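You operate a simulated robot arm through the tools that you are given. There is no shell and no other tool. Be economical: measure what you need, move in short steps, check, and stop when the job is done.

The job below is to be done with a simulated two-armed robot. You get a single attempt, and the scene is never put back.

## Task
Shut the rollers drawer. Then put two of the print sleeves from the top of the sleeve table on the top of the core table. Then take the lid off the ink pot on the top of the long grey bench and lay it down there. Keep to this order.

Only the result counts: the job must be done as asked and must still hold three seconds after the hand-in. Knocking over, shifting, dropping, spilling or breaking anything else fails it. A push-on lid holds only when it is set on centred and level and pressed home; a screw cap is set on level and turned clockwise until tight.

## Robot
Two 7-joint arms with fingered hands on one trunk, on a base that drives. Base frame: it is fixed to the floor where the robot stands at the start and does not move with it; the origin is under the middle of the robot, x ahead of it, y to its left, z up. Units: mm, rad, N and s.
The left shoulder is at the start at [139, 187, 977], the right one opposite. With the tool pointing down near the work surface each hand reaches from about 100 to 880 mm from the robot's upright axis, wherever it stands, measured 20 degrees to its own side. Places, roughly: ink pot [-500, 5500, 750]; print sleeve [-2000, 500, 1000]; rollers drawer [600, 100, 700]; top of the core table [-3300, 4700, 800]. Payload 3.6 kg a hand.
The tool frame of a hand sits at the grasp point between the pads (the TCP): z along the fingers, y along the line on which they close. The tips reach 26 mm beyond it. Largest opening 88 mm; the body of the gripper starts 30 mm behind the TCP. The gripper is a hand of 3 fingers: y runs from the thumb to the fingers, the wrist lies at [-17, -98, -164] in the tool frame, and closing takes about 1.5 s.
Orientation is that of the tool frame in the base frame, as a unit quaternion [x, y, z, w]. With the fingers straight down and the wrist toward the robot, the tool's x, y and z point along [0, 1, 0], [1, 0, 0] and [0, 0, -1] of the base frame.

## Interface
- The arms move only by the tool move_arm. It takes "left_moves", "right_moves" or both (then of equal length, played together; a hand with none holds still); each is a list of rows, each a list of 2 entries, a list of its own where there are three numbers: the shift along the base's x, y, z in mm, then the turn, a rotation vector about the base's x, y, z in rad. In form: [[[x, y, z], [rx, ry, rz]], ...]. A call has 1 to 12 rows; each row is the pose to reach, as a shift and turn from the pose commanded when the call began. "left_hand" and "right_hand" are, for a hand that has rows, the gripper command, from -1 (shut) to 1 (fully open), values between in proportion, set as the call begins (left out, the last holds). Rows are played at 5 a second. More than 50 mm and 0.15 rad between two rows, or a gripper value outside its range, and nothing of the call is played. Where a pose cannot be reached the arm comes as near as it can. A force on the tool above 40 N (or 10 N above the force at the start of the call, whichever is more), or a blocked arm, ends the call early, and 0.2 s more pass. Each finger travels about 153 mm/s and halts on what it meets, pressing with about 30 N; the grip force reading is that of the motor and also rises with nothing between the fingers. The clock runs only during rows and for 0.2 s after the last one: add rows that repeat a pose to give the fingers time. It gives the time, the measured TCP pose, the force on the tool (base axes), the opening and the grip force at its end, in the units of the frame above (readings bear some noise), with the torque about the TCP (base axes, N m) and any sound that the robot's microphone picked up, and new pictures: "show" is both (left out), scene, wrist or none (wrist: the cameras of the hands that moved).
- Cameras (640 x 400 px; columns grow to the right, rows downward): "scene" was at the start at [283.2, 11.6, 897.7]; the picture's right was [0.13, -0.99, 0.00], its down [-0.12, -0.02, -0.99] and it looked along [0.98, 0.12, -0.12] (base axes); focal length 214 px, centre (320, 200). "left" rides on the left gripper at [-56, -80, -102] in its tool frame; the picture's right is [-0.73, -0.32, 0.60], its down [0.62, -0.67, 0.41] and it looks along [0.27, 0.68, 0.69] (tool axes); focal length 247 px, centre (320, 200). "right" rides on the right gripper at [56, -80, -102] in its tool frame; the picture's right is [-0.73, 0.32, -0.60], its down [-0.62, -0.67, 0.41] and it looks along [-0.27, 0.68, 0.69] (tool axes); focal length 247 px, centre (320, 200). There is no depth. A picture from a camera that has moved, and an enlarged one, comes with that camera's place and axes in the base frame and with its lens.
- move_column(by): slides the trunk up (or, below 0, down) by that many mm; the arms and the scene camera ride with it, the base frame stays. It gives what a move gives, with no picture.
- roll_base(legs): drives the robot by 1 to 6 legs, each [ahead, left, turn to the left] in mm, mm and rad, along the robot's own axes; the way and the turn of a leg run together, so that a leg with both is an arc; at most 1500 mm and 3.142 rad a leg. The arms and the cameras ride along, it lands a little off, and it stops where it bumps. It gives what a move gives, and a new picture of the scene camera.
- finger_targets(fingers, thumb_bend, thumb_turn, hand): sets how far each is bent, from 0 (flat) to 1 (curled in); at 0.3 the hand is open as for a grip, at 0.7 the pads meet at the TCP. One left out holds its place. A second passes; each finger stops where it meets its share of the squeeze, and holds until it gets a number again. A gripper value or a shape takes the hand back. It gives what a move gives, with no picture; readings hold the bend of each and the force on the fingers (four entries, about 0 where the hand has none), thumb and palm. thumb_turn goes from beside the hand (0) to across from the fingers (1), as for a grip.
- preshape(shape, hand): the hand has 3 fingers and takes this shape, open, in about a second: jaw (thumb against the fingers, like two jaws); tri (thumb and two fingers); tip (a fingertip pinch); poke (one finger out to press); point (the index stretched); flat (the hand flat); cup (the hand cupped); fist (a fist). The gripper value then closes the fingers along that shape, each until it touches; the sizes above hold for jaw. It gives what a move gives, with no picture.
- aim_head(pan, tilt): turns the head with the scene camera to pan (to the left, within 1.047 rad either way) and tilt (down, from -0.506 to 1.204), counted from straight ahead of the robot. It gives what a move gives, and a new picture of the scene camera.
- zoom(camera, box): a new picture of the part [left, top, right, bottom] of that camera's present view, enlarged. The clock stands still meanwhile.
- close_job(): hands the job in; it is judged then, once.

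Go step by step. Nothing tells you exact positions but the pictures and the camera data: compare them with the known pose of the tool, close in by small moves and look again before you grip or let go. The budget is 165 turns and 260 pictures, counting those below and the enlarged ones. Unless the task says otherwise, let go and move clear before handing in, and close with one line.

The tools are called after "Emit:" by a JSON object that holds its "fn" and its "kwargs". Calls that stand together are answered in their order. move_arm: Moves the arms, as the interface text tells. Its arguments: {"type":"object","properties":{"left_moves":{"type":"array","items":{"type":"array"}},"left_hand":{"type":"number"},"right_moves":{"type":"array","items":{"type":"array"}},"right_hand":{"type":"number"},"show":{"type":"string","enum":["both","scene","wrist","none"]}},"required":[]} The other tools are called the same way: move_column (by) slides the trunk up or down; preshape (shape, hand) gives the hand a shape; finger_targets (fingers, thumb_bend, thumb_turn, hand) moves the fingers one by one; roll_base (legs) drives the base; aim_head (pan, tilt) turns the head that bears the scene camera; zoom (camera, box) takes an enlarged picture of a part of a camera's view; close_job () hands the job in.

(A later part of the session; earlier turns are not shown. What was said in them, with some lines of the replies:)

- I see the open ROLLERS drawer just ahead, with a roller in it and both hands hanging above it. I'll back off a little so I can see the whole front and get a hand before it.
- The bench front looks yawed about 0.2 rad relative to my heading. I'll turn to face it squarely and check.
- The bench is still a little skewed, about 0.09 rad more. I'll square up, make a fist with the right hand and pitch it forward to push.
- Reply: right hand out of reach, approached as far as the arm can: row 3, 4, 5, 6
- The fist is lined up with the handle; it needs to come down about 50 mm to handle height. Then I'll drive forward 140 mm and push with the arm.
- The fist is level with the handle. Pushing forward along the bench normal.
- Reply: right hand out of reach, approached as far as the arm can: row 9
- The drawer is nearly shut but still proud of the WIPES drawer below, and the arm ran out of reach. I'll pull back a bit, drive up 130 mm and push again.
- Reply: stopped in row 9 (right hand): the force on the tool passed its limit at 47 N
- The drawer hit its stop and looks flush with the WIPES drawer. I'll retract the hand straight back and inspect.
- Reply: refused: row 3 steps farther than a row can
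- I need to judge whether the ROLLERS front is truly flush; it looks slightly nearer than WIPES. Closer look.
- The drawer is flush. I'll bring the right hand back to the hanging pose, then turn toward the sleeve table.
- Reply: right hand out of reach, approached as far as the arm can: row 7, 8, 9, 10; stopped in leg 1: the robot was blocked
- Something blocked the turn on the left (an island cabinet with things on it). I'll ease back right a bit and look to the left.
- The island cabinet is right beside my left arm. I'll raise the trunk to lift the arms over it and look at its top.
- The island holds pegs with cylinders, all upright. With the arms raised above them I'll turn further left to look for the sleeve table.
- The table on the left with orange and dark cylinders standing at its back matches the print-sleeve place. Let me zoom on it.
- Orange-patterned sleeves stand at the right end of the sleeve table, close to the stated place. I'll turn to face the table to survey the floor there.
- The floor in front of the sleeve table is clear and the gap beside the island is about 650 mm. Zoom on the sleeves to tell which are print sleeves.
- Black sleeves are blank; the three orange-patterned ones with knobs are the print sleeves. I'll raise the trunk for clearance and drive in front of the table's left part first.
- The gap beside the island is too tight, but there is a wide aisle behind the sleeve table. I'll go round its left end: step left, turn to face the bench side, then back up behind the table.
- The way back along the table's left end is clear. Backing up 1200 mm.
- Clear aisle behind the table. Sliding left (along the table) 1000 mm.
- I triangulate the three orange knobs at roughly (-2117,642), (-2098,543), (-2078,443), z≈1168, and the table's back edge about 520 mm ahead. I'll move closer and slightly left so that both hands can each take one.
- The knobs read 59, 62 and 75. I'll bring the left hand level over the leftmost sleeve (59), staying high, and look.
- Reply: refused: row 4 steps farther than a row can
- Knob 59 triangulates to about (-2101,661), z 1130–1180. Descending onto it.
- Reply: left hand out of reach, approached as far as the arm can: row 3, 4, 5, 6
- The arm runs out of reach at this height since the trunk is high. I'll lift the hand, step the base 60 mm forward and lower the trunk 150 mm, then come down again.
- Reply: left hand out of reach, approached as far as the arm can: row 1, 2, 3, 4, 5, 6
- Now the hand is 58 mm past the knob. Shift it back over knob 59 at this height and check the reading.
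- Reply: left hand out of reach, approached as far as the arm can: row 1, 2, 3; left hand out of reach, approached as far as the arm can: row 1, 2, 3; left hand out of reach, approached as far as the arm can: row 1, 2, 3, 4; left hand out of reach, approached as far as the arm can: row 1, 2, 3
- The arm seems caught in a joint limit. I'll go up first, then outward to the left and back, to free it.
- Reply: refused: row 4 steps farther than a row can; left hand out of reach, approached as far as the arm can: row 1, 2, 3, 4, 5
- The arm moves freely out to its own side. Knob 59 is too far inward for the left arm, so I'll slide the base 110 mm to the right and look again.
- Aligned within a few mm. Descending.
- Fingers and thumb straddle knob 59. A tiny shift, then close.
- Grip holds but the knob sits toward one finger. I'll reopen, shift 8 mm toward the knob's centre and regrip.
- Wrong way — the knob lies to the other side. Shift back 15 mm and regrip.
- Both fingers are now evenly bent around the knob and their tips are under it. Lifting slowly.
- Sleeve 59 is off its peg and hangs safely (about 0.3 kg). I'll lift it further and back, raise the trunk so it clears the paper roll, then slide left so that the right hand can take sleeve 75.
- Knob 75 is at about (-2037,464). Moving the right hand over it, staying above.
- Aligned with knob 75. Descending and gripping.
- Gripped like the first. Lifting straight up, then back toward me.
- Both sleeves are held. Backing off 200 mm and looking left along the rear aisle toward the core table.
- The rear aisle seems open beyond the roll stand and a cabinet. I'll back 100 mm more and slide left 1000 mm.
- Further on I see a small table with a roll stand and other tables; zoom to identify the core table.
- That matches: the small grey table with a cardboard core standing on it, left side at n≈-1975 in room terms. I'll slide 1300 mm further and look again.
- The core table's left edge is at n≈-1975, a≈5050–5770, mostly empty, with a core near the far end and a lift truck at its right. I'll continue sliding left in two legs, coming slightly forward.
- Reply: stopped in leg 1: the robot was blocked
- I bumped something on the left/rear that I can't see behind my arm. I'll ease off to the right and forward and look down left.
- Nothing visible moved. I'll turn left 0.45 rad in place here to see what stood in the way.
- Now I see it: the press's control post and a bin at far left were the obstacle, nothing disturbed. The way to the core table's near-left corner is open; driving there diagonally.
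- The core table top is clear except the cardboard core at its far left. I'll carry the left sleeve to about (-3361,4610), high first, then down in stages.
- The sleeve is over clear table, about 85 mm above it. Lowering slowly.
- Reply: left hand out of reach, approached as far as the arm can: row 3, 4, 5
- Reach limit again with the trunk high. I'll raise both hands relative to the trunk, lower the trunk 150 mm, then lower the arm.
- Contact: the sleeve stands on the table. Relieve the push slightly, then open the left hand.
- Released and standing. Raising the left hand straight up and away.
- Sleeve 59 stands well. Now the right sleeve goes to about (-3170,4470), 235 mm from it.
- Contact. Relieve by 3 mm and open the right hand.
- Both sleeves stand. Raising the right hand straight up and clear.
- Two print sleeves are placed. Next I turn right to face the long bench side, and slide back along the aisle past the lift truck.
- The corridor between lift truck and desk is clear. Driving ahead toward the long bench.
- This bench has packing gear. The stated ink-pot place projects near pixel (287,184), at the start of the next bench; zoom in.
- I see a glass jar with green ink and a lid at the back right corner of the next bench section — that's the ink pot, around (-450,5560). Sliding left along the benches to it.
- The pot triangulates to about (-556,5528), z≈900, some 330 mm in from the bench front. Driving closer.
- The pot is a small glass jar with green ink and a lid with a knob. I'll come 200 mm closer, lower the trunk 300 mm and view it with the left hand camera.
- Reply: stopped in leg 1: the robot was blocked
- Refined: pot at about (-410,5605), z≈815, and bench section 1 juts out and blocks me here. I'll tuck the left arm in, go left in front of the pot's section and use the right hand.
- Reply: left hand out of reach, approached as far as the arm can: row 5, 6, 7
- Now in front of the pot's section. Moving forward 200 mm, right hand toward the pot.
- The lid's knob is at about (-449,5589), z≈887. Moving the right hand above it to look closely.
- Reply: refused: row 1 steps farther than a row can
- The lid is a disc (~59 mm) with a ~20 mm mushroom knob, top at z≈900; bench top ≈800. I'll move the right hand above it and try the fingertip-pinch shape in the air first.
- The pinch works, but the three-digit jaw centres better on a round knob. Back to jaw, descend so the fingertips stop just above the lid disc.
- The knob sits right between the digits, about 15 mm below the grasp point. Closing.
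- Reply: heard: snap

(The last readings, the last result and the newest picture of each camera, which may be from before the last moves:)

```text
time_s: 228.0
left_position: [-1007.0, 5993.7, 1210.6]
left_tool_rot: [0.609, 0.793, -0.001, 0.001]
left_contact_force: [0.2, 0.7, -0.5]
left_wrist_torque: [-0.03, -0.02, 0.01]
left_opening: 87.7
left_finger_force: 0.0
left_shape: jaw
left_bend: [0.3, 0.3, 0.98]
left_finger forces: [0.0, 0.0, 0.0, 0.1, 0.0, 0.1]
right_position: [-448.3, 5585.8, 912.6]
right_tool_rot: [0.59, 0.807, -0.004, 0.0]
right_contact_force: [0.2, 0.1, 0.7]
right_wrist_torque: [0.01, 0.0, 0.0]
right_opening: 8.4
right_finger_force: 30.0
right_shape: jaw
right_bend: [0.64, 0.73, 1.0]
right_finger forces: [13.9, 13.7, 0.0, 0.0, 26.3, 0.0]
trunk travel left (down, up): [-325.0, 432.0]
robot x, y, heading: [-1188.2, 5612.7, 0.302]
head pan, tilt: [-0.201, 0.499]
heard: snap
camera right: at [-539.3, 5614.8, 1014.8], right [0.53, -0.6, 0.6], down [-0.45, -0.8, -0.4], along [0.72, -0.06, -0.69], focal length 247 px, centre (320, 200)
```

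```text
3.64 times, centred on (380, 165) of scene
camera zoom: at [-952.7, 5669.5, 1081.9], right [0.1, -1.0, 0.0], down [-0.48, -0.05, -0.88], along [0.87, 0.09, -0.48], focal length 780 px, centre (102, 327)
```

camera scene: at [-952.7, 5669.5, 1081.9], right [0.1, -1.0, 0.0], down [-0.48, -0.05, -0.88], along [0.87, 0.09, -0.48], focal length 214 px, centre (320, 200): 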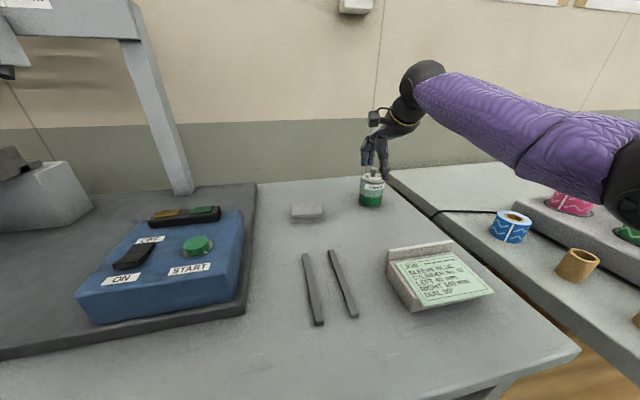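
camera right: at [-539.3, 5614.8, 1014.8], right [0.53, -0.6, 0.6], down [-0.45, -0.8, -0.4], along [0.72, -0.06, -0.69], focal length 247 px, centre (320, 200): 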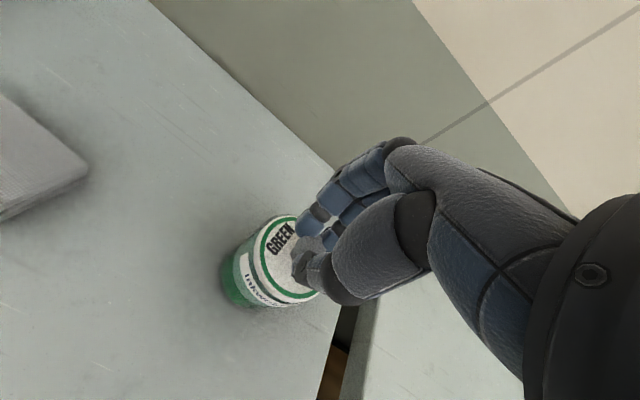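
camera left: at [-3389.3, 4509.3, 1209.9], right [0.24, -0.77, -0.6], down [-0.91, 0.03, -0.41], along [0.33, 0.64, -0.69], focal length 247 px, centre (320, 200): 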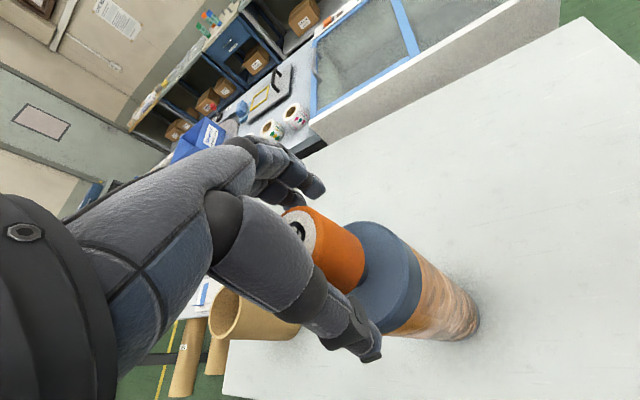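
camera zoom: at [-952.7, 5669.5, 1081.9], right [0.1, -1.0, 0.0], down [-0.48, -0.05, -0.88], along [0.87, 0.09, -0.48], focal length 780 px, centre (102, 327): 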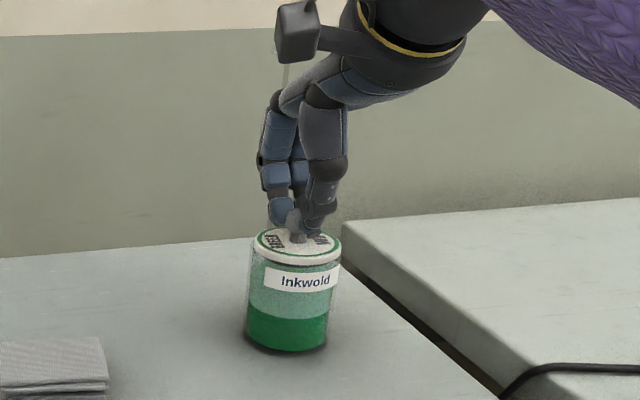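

The knob is held evenly and I heard a snap, perhaps the lid unseating. Lifting very slowly to see whether only the lid comes.

Emit:
{"fn": "move_arm", "kwargs": {"right_moves": [[[0, 0, 2], [0, 0, 0]], [[0, 0, 4], [0, 0, 0]], [[0, 0, 6], [0, 0, 0]], [[0, 0, 8], [0, 0, 0]]], "show": "wrist"}}

Emit:
{"fn": "zoom", "kwargs": {"camera": "scene", "box": [330, 130, 410, 220]}}

```text
time_s: 229.0
left_position: [-1005.9, 5992.4, 1211.1]
left_tool_rot: [0.609, 0.793, -0.002, 0.001]
left_contact_force: [-0.4, 0.7, -1.2]
left_wrist_torque: [-0.03, 0.01, 0.02]
left_opening: 87.9
left_finger_force: 0.2
left_shape: jaw
left_bend: [0.3, 0.3, 0.98]
left_finger forces: [0.0, 0.0, 0.0, 0.0, 0.0, 0.1]
right_position: [-448.7, 5584.6, 919.8]
right_tool_rot: [0.591, 0.807, -0.004, -0.001]
right_contact_force: [-0.5, 0.0, 0.1]
right_wrist_torque: [0.03, 0.02, 0.02]
right_opening: 8.3
right_finger_force: 29.8
right_shape: jaw
right_bend: [0.64, 0.73, 1.0]
right_finger forces: [13.9, 13.8, 0.1, 0.0, 26.4, 0.0]
trunk travel left (down, up): [-325.0, 432.0]
robot x, y, heading: [-1193.3, 5614.9, 0.299]
head pan, tilt: [-0.201, 0.499]
camera right: at [-539.7, 5615.0, 1023.3], right [0.53, -0.6, 0.6], down [-0.45, -0.8, -0.4], along [0.72, -0.06, -0.69], focal length 247 px, centre (320, 200)
```

right: 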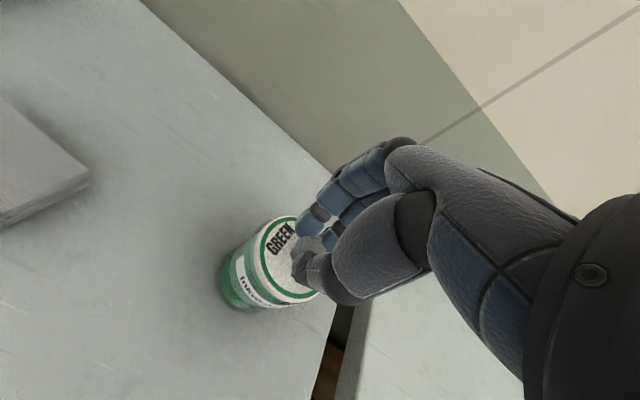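

```text
4.44 times, centred on (370, 175) of scene
camera zoom: at [-952.7, 5669.5, 1081.9], right [0.1, -1.0, 0.0], down [-0.48, -0.05, -0.88], along [0.87, 0.09, -0.48], focal length 953 px, centre (98, 311)
```

zoom: 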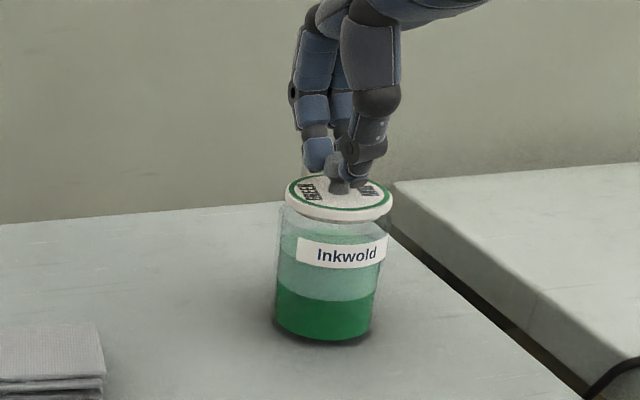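

Only the lid is rising; the jar stays on the bench. Lifting further.

Emit:
{"fn": "move_arm", "kwargs": {"right_moves": [[[0, 0, 10], [0, 0, 0]], [[0, 0, 25], [0, 0, 0]], [[0, 0, 45], [0, 0, 0]], [[0, 0, 65], [0, 0, 0]]], "show": "both"}}

```text
time_s: 230.0
left_position: [-1007.5, 5993.4, 1210.7]
left_tool_rot: [0.609, 0.793, -0.002, 0.001]
left_contact_force: [0.2, -0.7, 0.6]
left_wrist_torque: [0.03, -0.01, 0.0]
left_opening: 88.1
left_finger_force: 0.0
left_shape: jaw
left_bend: [0.3, 0.3, 0.98]
left_finger forces: [0.0, 0.0, 0.0, 0.0, 0.0, 0.0]
right_position: [-449.4, 5586.4, 986.2]
right_tool_rot: [0.591, 0.807, -0.004, -0.001]
right_contact_force: [-0.7, -0.4, 0.0]
right_wrist_torque: [-0.03, 0.0, 0.0]
right_opening: 8.1
right_finger_force: 30.1
right_shape: jaw
right_bend: [0.64, 0.73, 1.0]
right_finger forces: [14.2, 14.1, 0.0, 0.0, 26.4, 0.0]
trunk travel left (down, up): [-325.0, 432.0]
robot x, y, heading: [-1189.4, 5613.8, 0.301]
head pan, tilt: [-0.201, 0.499]
camera scene: at [-952.8, 5669.5, 1081.9], right [0.1, -1.0, 0.0], down [-0.48, -0.05, -0.88], along [0.87, 0.09, -0.48], focal length 214 px, centre (320, 200)
camera right: at [-540.1, 5615.2, 1088.5], right [0.53, -0.6, 0.6], down [-0.45, -0.8, -0.4], along [0.72, -0.06, -0.69], focal length 247 px, centre (320, 200)
```

scene: 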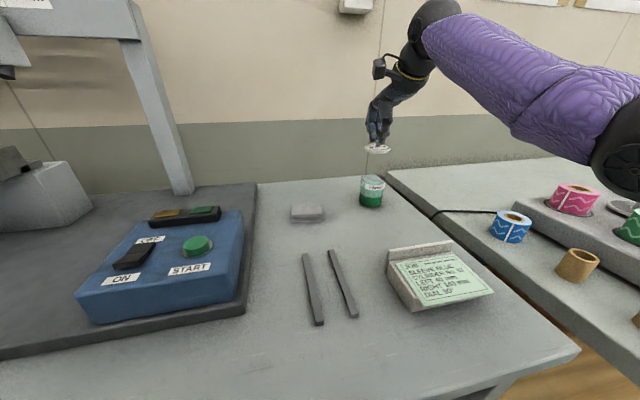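
right: 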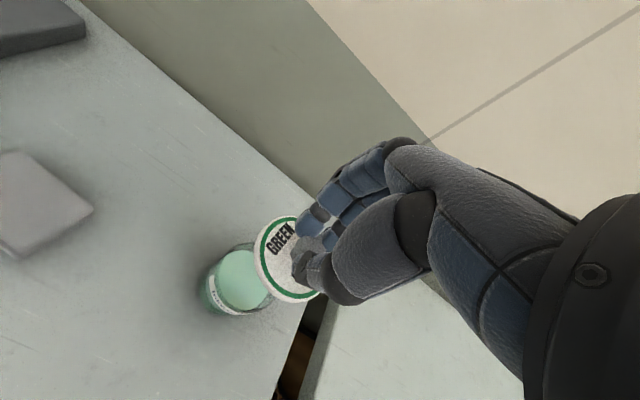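

The lid is off cleanly and the open jar stands undisturbed. I'll lay the lid on the free spot between jar, cloth and rods, about (-562,5645).

Emit:
{"fn": "move_arm", "kwargs": {"right_moves": [[[-28, 15, 0], [0, 0, 0]], [[-57, 30, 0], [0, 0, 0]], [[-85, 45, 0], [0, 0, 0]], [[-113, 59, 0], [0, 0, 0]], [[-113, 59, -35], [0, 0, 0]], [[-113, 59, -70], [0, 0, 0]], [[-113, 59, -105], [0, 0, 0]], [[-113, 59, -120], [0, 0, 0]], [[-113, 59, -120], [0, 0, 0]]], "show": "both"}}

Emit:
{"fn": "zoom", "kwargs": {"camera": "scene", "box": [290, 150, 410, 270]}}

```text
time_s: 232.0
left_position: [-1006.6, 5993.5, 1210.3]
left_tool_rot: [0.609, 0.793, -0.001, 0.0]
left_contact_force: [0.2, 0.3, 0.4]
left_wrist_torque: [0.02, 0.0, 0.0]
left_opening: 87.8
left_finger_force: 0.0
left_shape: jaw
left_bend: [0.3, 0.3, 0.98]
left_finger forces: [0.0, 0.1, 0.0, 0.0, 0.0, 0.0]
right_position: [-560.1, 5642.7, 865.9]
right_tool_rot: [0.59, 0.807, -0.004, -0.001]
right_contact_force: [-0.3, -0.7, 0.0]
right_wrist_torque: [0.0, 0.02, 0.02]
right_opening: 8.3
right_finger_force: 29.9
right_shape: jaw
right_bend: [0.64, 0.73, 1.0]
right_finger forces: [15.1, 15.2, 0.1, 0.1, 26.4, 0.0]
trunk travel left (down, up): [-325.0, 432.0]
robot x, y, heading: [-1189.0, 5614.4, 0.303]
head pan, tilt: [-0.201, 0.499]
camera scene: at [-952.7, 5669.5, 1081.9], right [0.1, -1.0, 0.0], down [-0.48, -0.05, -0.88], along [0.87, 0.09, -0.48], focal length 214 px, centre (320, 200)
camera right: at [-651.4, 5672.9, 968.7], right [0.53, -0.6, 0.6], down [-0.45, -0.8, -0.4], along [0.72, -0.06, -0.69], focal length 247 px, centre (320, 200)
```

scene: 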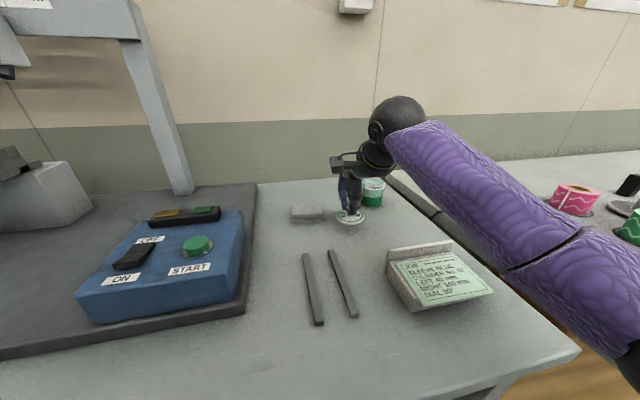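
right: 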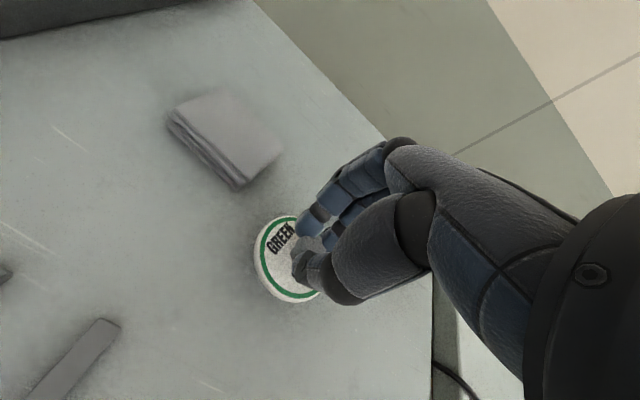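

```text
3.33 times, centred on (350, 210) of scene
camera zoom: at [-952.7, 5669.5, 1081.9], right [0.1, -1.0, 0.0], down [-0.48, -0.05, -0.88], along [0.87, 0.09, -0.48], focal length 715 px, centre (220, 167)
```

zoom: 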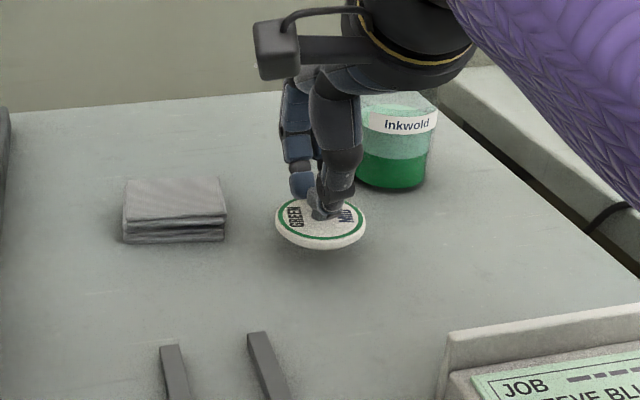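

Spot is clear and lid is level. Lowering gently to contact.

Emit:
{"fn": "move_arm", "kwargs": {"right_moves": [[[0, 0, -5], [0, 0, 0]], [[0, 0, -10], [0, 0, 0]], [[0, 0, -14], [0, 0, 0]], [[0, 0, -17], [0, 0, 0]], [[0, 0, -20], [0, 0, 0]]], "show": "none"}}

Emit:
{"fn": "zoom", "kwargs": {"camera": "scene", "box": [310, 170, 390, 250]}}

```text
time_s: 233.2
left_position: [-1007.6, 5993.3, 1209.6]
left_tool_rot: [0.608, 0.794, -0.002, 0.001]
left_contact_force: [0.2, 0.2, -0.3]
left_wrist_torque: [0.02, -0.01, -0.01]
left_opening: 87.8
left_finger_force: 0.2
left_shape: jaw
left_bend: [0.3, 0.3, 0.98]
left_finger forces: [0.0, 0.1, 0.0, 0.0, 0.0, 0.0]
right_position: [-561.1, 5642.5, 845.9]
right_tool_rot: [0.59, 0.807, -0.004, -0.001]
right_contact_force: [0.1, -0.8, -0.3]
right_wrist_torque: [0.01, 0.01, -0.01]
right_opening: 8.4
right_finger_force: 30.2
right_shape: jaw
right_bend: [0.64, 0.73, 1.0]
right_finger forces: [15.3, 15.2, 0.0, 0.0, 26.5, 0.1]
trunk travel left (down, up): [-325.0, 432.0]
robot x, y, heading: [-1190.7, 5615.1, 0.303]
head pan, tilt: [-0.201, 0.499]
```

```text
5.00 times, centred on (350, 210) of scene
camera zoom: at [-952.8, 5669.5, 1081.9], right [0.1, -1.0, 0.0], down [-0.48, -0.05, -0.88], along [0.87, 0.09, -0.48], focal length 1072 px, centre (170, 150)
```

zoom: 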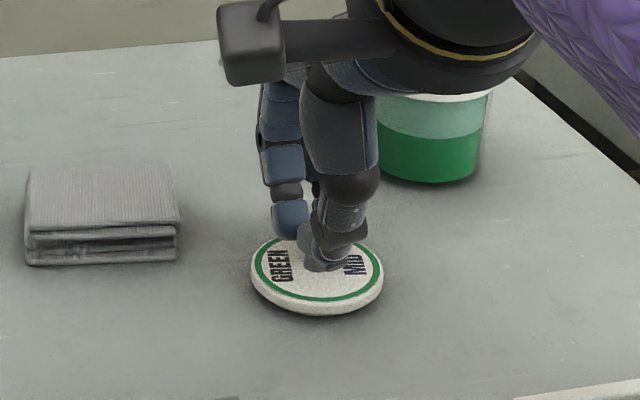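

Emit:
{"fn": "move_arm", "kwargs": {"right_moves": [[[0, 0, -2], [0, 0, 0]], [[0, 0, -4], [0, 0, 0]], [[0, 0, -6], [0, 0, 0]], [[0, 0, -8], [0, 0, 0]]], "show": "none"}}

```text
time_s: 234.2
left_position: [-1009.6, 5993.5, 1211.4]
left_tool_rot: [0.609, 0.793, -0.001, 0.0]
left_contact_force: [-0.4, -1.0, -0.1]
left_wrist_torque: [-0.02, 0.02, -0.01]
left_opening: 87.8
left_finger_force: 0.1
left_shape: jaw
left_bend: [0.3, 0.3, 0.98]
left_finger forces: [0.0, 0.0, 0.0, 0.0, 0.0, 0.0]
right_position: [-561.4, 5643.8, 843.0]
right_tool_rot: [0.592, 0.806, -0.001, 0.003]
right_contact_force: [-0.9, -2.6, 23.7]
right_wrist_torque: [-0.01, 0.01, 0.01]
right_opening: 9.3
right_finger_force: 29.7
right_shape: jaw
right_bend: [0.64, 0.73, 1.0]
right_finger forces: [17.3, 19.4, 0.0, 0.0, 33.5, 0.0]
trunk travel left (down, up): [-325.0, 432.0]
robot x, y, heading: [-1186.6, 5618.7, 0.303]
head pan, tilt: [-0.201, 0.499]
```

Contact with the bench. Relieve by 5 mm, then open.

Emit:
{"fn": "move_arm", "kwargs": {"right_moves": [[[0, 0, 3], [0, 0, 0]], [[0, 0, 5], [0, 0, 0]], [[0, 0, 5], [0, 0, 0]]], "show": "none"}}

Emit:
{"fn": "move_arm", "kwargs": {"right_moves": [[[0, 0, 0], [0, 0, 0]], [[0, 0, 0], [0, 0, 0]], [[0, 0, 0], [0, 0, 0]], [[0, 0, 0], [0, 0, 0]], [[0, 0, 0], [0, 0, 0]]], "right_hand": 1, "show": "none"}}

Emit:
{"fn": "move_arm", "kwargs": {"right_moves": [[[0, 0, 20], [0, 0, 0]], [[0, 0, 50], [0, 0, 0]], [[0, 0, 95], [0, 0, 0]], [[0, 0, 140], [0, 0, 0]], [[0, 0, 185], [0, 0, 0]], [[-40, -12, 200], [0, 0, 0]], [[-80, -24, 215], [0, 0, 0]]], "show": "both"}}

Emit:
{"fn": "zoom", "kwargs": {"camera": "scene", "box": [290, 150, 430, 270]}}

```text
time_s: 235.0
left_position: [-1008.3, 5992.7, 1211.2]
left_tool_rot: [0.608, 0.794, -0.003, 0.0]
left_contact_force: [0.3, -0.2, -0.3]
left_wrist_torque: [0.04, -0.02, 0.02]
left_opening: 87.8
left_finger_force: 0.0
left_shape: jaw
left_bend: [0.3, 0.3, 0.98]
left_finger forces: [0.1, 0.0, 0.0, 0.1, 0.0, 0.0]
right_position: [-562.1, 5644.3, 842.9]
right_tool_rot: [0.592, 0.806, -0.005, 0.001]
right_contact_force: [2.5, 0.3, 14.0]
right_wrist_torque: [0.03, -0.1, 0.0]
right_opening: 9.7
right_finger_force: 29.8
right_shape: jaw
right_bend: [0.64, 0.73, 1.0]
right_finger forces: [18.4, 19.6, 0.0, 0.0, 30.3, 0.0]
trunk travel left (down, up): [-325.0, 432.0]
robot x, y, heading: [-1190.9, 5618.5, 0.303]
head pan, tilt: [-0.201, 0.499]
```

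```text
time_s: 236.2
left_position: [-1006.9, 5994.2, 1211.1]
left_tool_rot: [0.609, 0.793, -0.002, 0.001]
left_contact_force: [1.1, -0.1, 0.5]
left_wrist_torque: [-0.03, -0.02, 0.03]
left_opening: 87.9
left_finger_force: 0.0
left_shape: jaw
left_bend: [0.3, 0.3, 0.98]
left_finger forces: [0.0, 0.0, 0.0, 0.0, 0.0, 0.0]
right_position: [-561.2, 5644.1, 842.7]
right_tool_rot: [0.591, 0.807, -0.004, -0.001]
right_contact_force: [0.1, 0.2, 0.1]
right_wrist_torque: [-0.01, -0.02, -0.02]
right_opening: 87.5
right_finger_force: 0.0
right_shape: jaw
right_bend: [0.3, 0.3, 0.98]
right_finger forces: [0.0, 0.0, 0.0, 0.0, 0.0, 0.0]
trunk travel left (down, up): [-325.0, 432.0]
robot x, y, heading: [-1193.9, 5614.5, 0.302]
head pan, tilt: [-0.201, 0.499]
```

```text
time_s: 237.8
left_position: [-1009.8, 5996.3, 1210.1]
left_tool_rot: [0.609, 0.793, -0.003, 0.001]
left_contact_force: [0.1, 0.3, 0.2]
left_wrist_torque: [-0.05, 0.01, -0.02]
left_opening: 87.7
left_finger_force: 0.1
left_shape: jaw
left_bend: [0.3, 0.3, 0.98]
left_finger forces: [0.0, 0.0, 0.0, 0.0, 0.1, 0.0]
right_position: [-641.5, 5618.9, 1058.8]
right_tool_rot: [0.592, 0.806, -0.006, 0.001]
right_contact_force: [-0.3, -0.4, -0.5]
right_wrist_torque: [-0.01, 0.01, -0.01]
right_opening: 87.9
right_finger_force: 0.1
right_shape: jaw
right_bend: [0.3, 0.3, 0.98]
right_finger forces: [0.1, 0.0, 0.1, 0.0, 0.0, 0.0]
trunk travel left (down, up): [-325.0, 432.0]
robot x, y, heading: [-1188.9, 5614.2, 0.302]
head pan, tilt: [-0.201, 0.499]
camera scene: at [-954.4, 5671.8, 1082.3], right [0.1, -1.0, 0.0], down [-0.47, -0.05, -0.88], along [0.87, 0.09, -0.48], focal length 214 px, centre (320, 200)
camera right: at [-733.1, 5650.2, 1160.9], right [0.53, -0.6, 0.6], down [-0.45, -0.8, -0.4], along [0.72, -0.06, -0.69], focal length 247 px, centre (320, 200)
```

scene: 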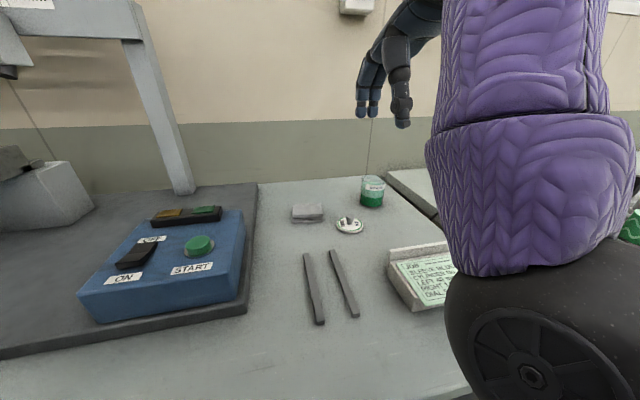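
right: 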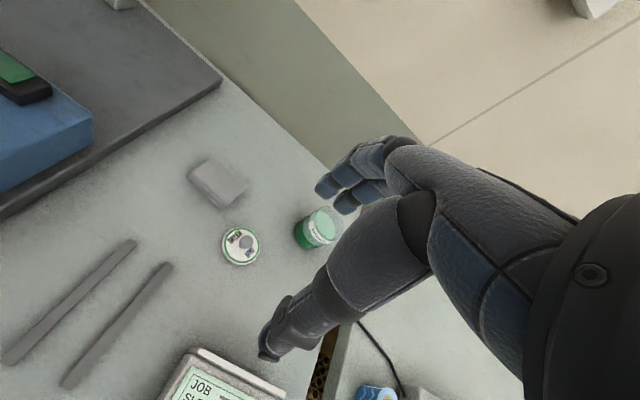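

```text
3.33 times, centred on (360, 210) of scene
camera zoom: at [-954.4, 5671.8, 1082.3], right [0.1, -1.0, 0.0], down [-0.47, -0.05, -0.88], along [0.87, 0.09, -0.48], focal length 715 px, centre (187, 167)
```

zoom: 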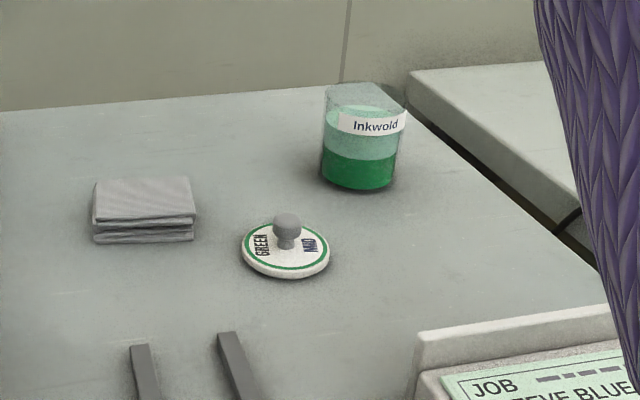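

The lid lies flat on the bench and the open jar is upright. Backing the robot clear, then a final check.

Emit:
{"fn": "roll_base", "kwargs": {"legs": [[-300, 0, 0]]}}

Emit:
{"fn": "zoom", "kwargs": {"camera": "scene", "box": [240, 100, 460, 240]}}

```text
time_s: 239.8
left_position: [-1282.1, 5907.7, 1210.6]
left_tool_rot: [0.61, 0.792, -0.002, 0.001]
left_contact_force: [0.9, 0.6, 0.2]
left_wrist_torque: [0.01, -0.01, 0.0]
left_opening: 87.8
left_finger_force: 0.1
left_shape: jaw
left_bend: [0.3, 0.3, 0.98]
left_finger forces: [0.1, 0.1, 0.1, 0.0, 0.0, 0.0]
right_position: [-916.7, 5532.0, 1057.7]
right_tool_rot: [0.591, 0.806, -0.004, 0.0]
right_contact_force: [-0.8, 0.7, 0.4]
right_wrist_torque: [0.01, -0.02, 0.03]
right_opening: 87.7
right_finger_force: 0.0
right_shape: jaw
right_bend: [0.3, 0.3, 0.98]
right_finger forces: [0.0, 0.0, 0.0, 0.0, 0.0, 0.1]
trunk travel left (down, up): [-325.0, 432.0]
robot x, y, heading: [-1465.9, 5529.6, 0.298]
head pan, tilt: [-0.201, 0.499]
camera scene: at [-1229.2, 5583.9, 1082.2], right [0.1, -1.0, 0.0], down [-0.48, -0.05, -0.88], along [0.87, 0.09, -0.48], focal length 214 px, centre (320, 200)
```

scene: 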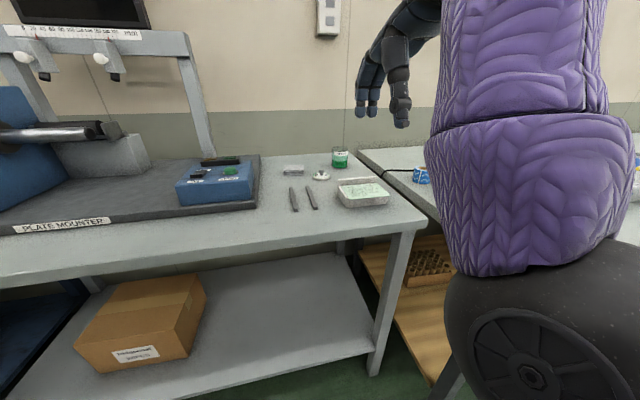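

```text
2.86 times, centred on (350, 170) of scene
camera zoom: at [-1229.2, 5583.9, 1082.2], right [0.1, -1.0, 0.0], down [-0.48, -0.05, -0.88], along [0.87, 0.09, -0.48], focal length 613 px, centre (234, 286)
```

zoom: 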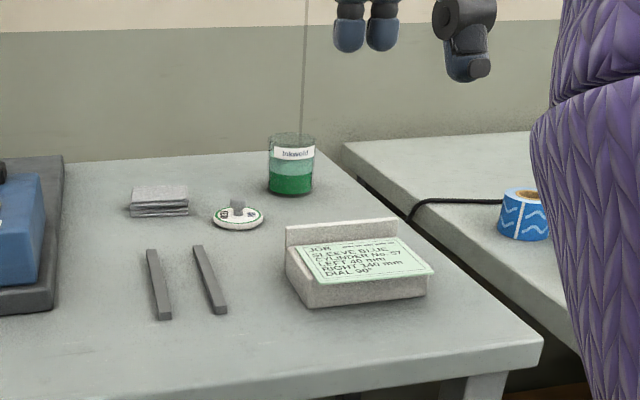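

Everything is in place and the robot is clear, so I'm handing in.

Emit:
{"fn": "close_job", "kwargs": {}}

```text
The job is handed in.
```

I handed the job in with all three parts done in order: the rollers drawer is shut, print sleeves 59 and 75 stand on the core table, and the ink pot's lid lies beside the open pot on the grey bench. The base or an arm was blocked three times along the way: at the island cabinet, near the press, and at the next bench section. I saw nothing knocked over or moved, though I could not see every contact point.
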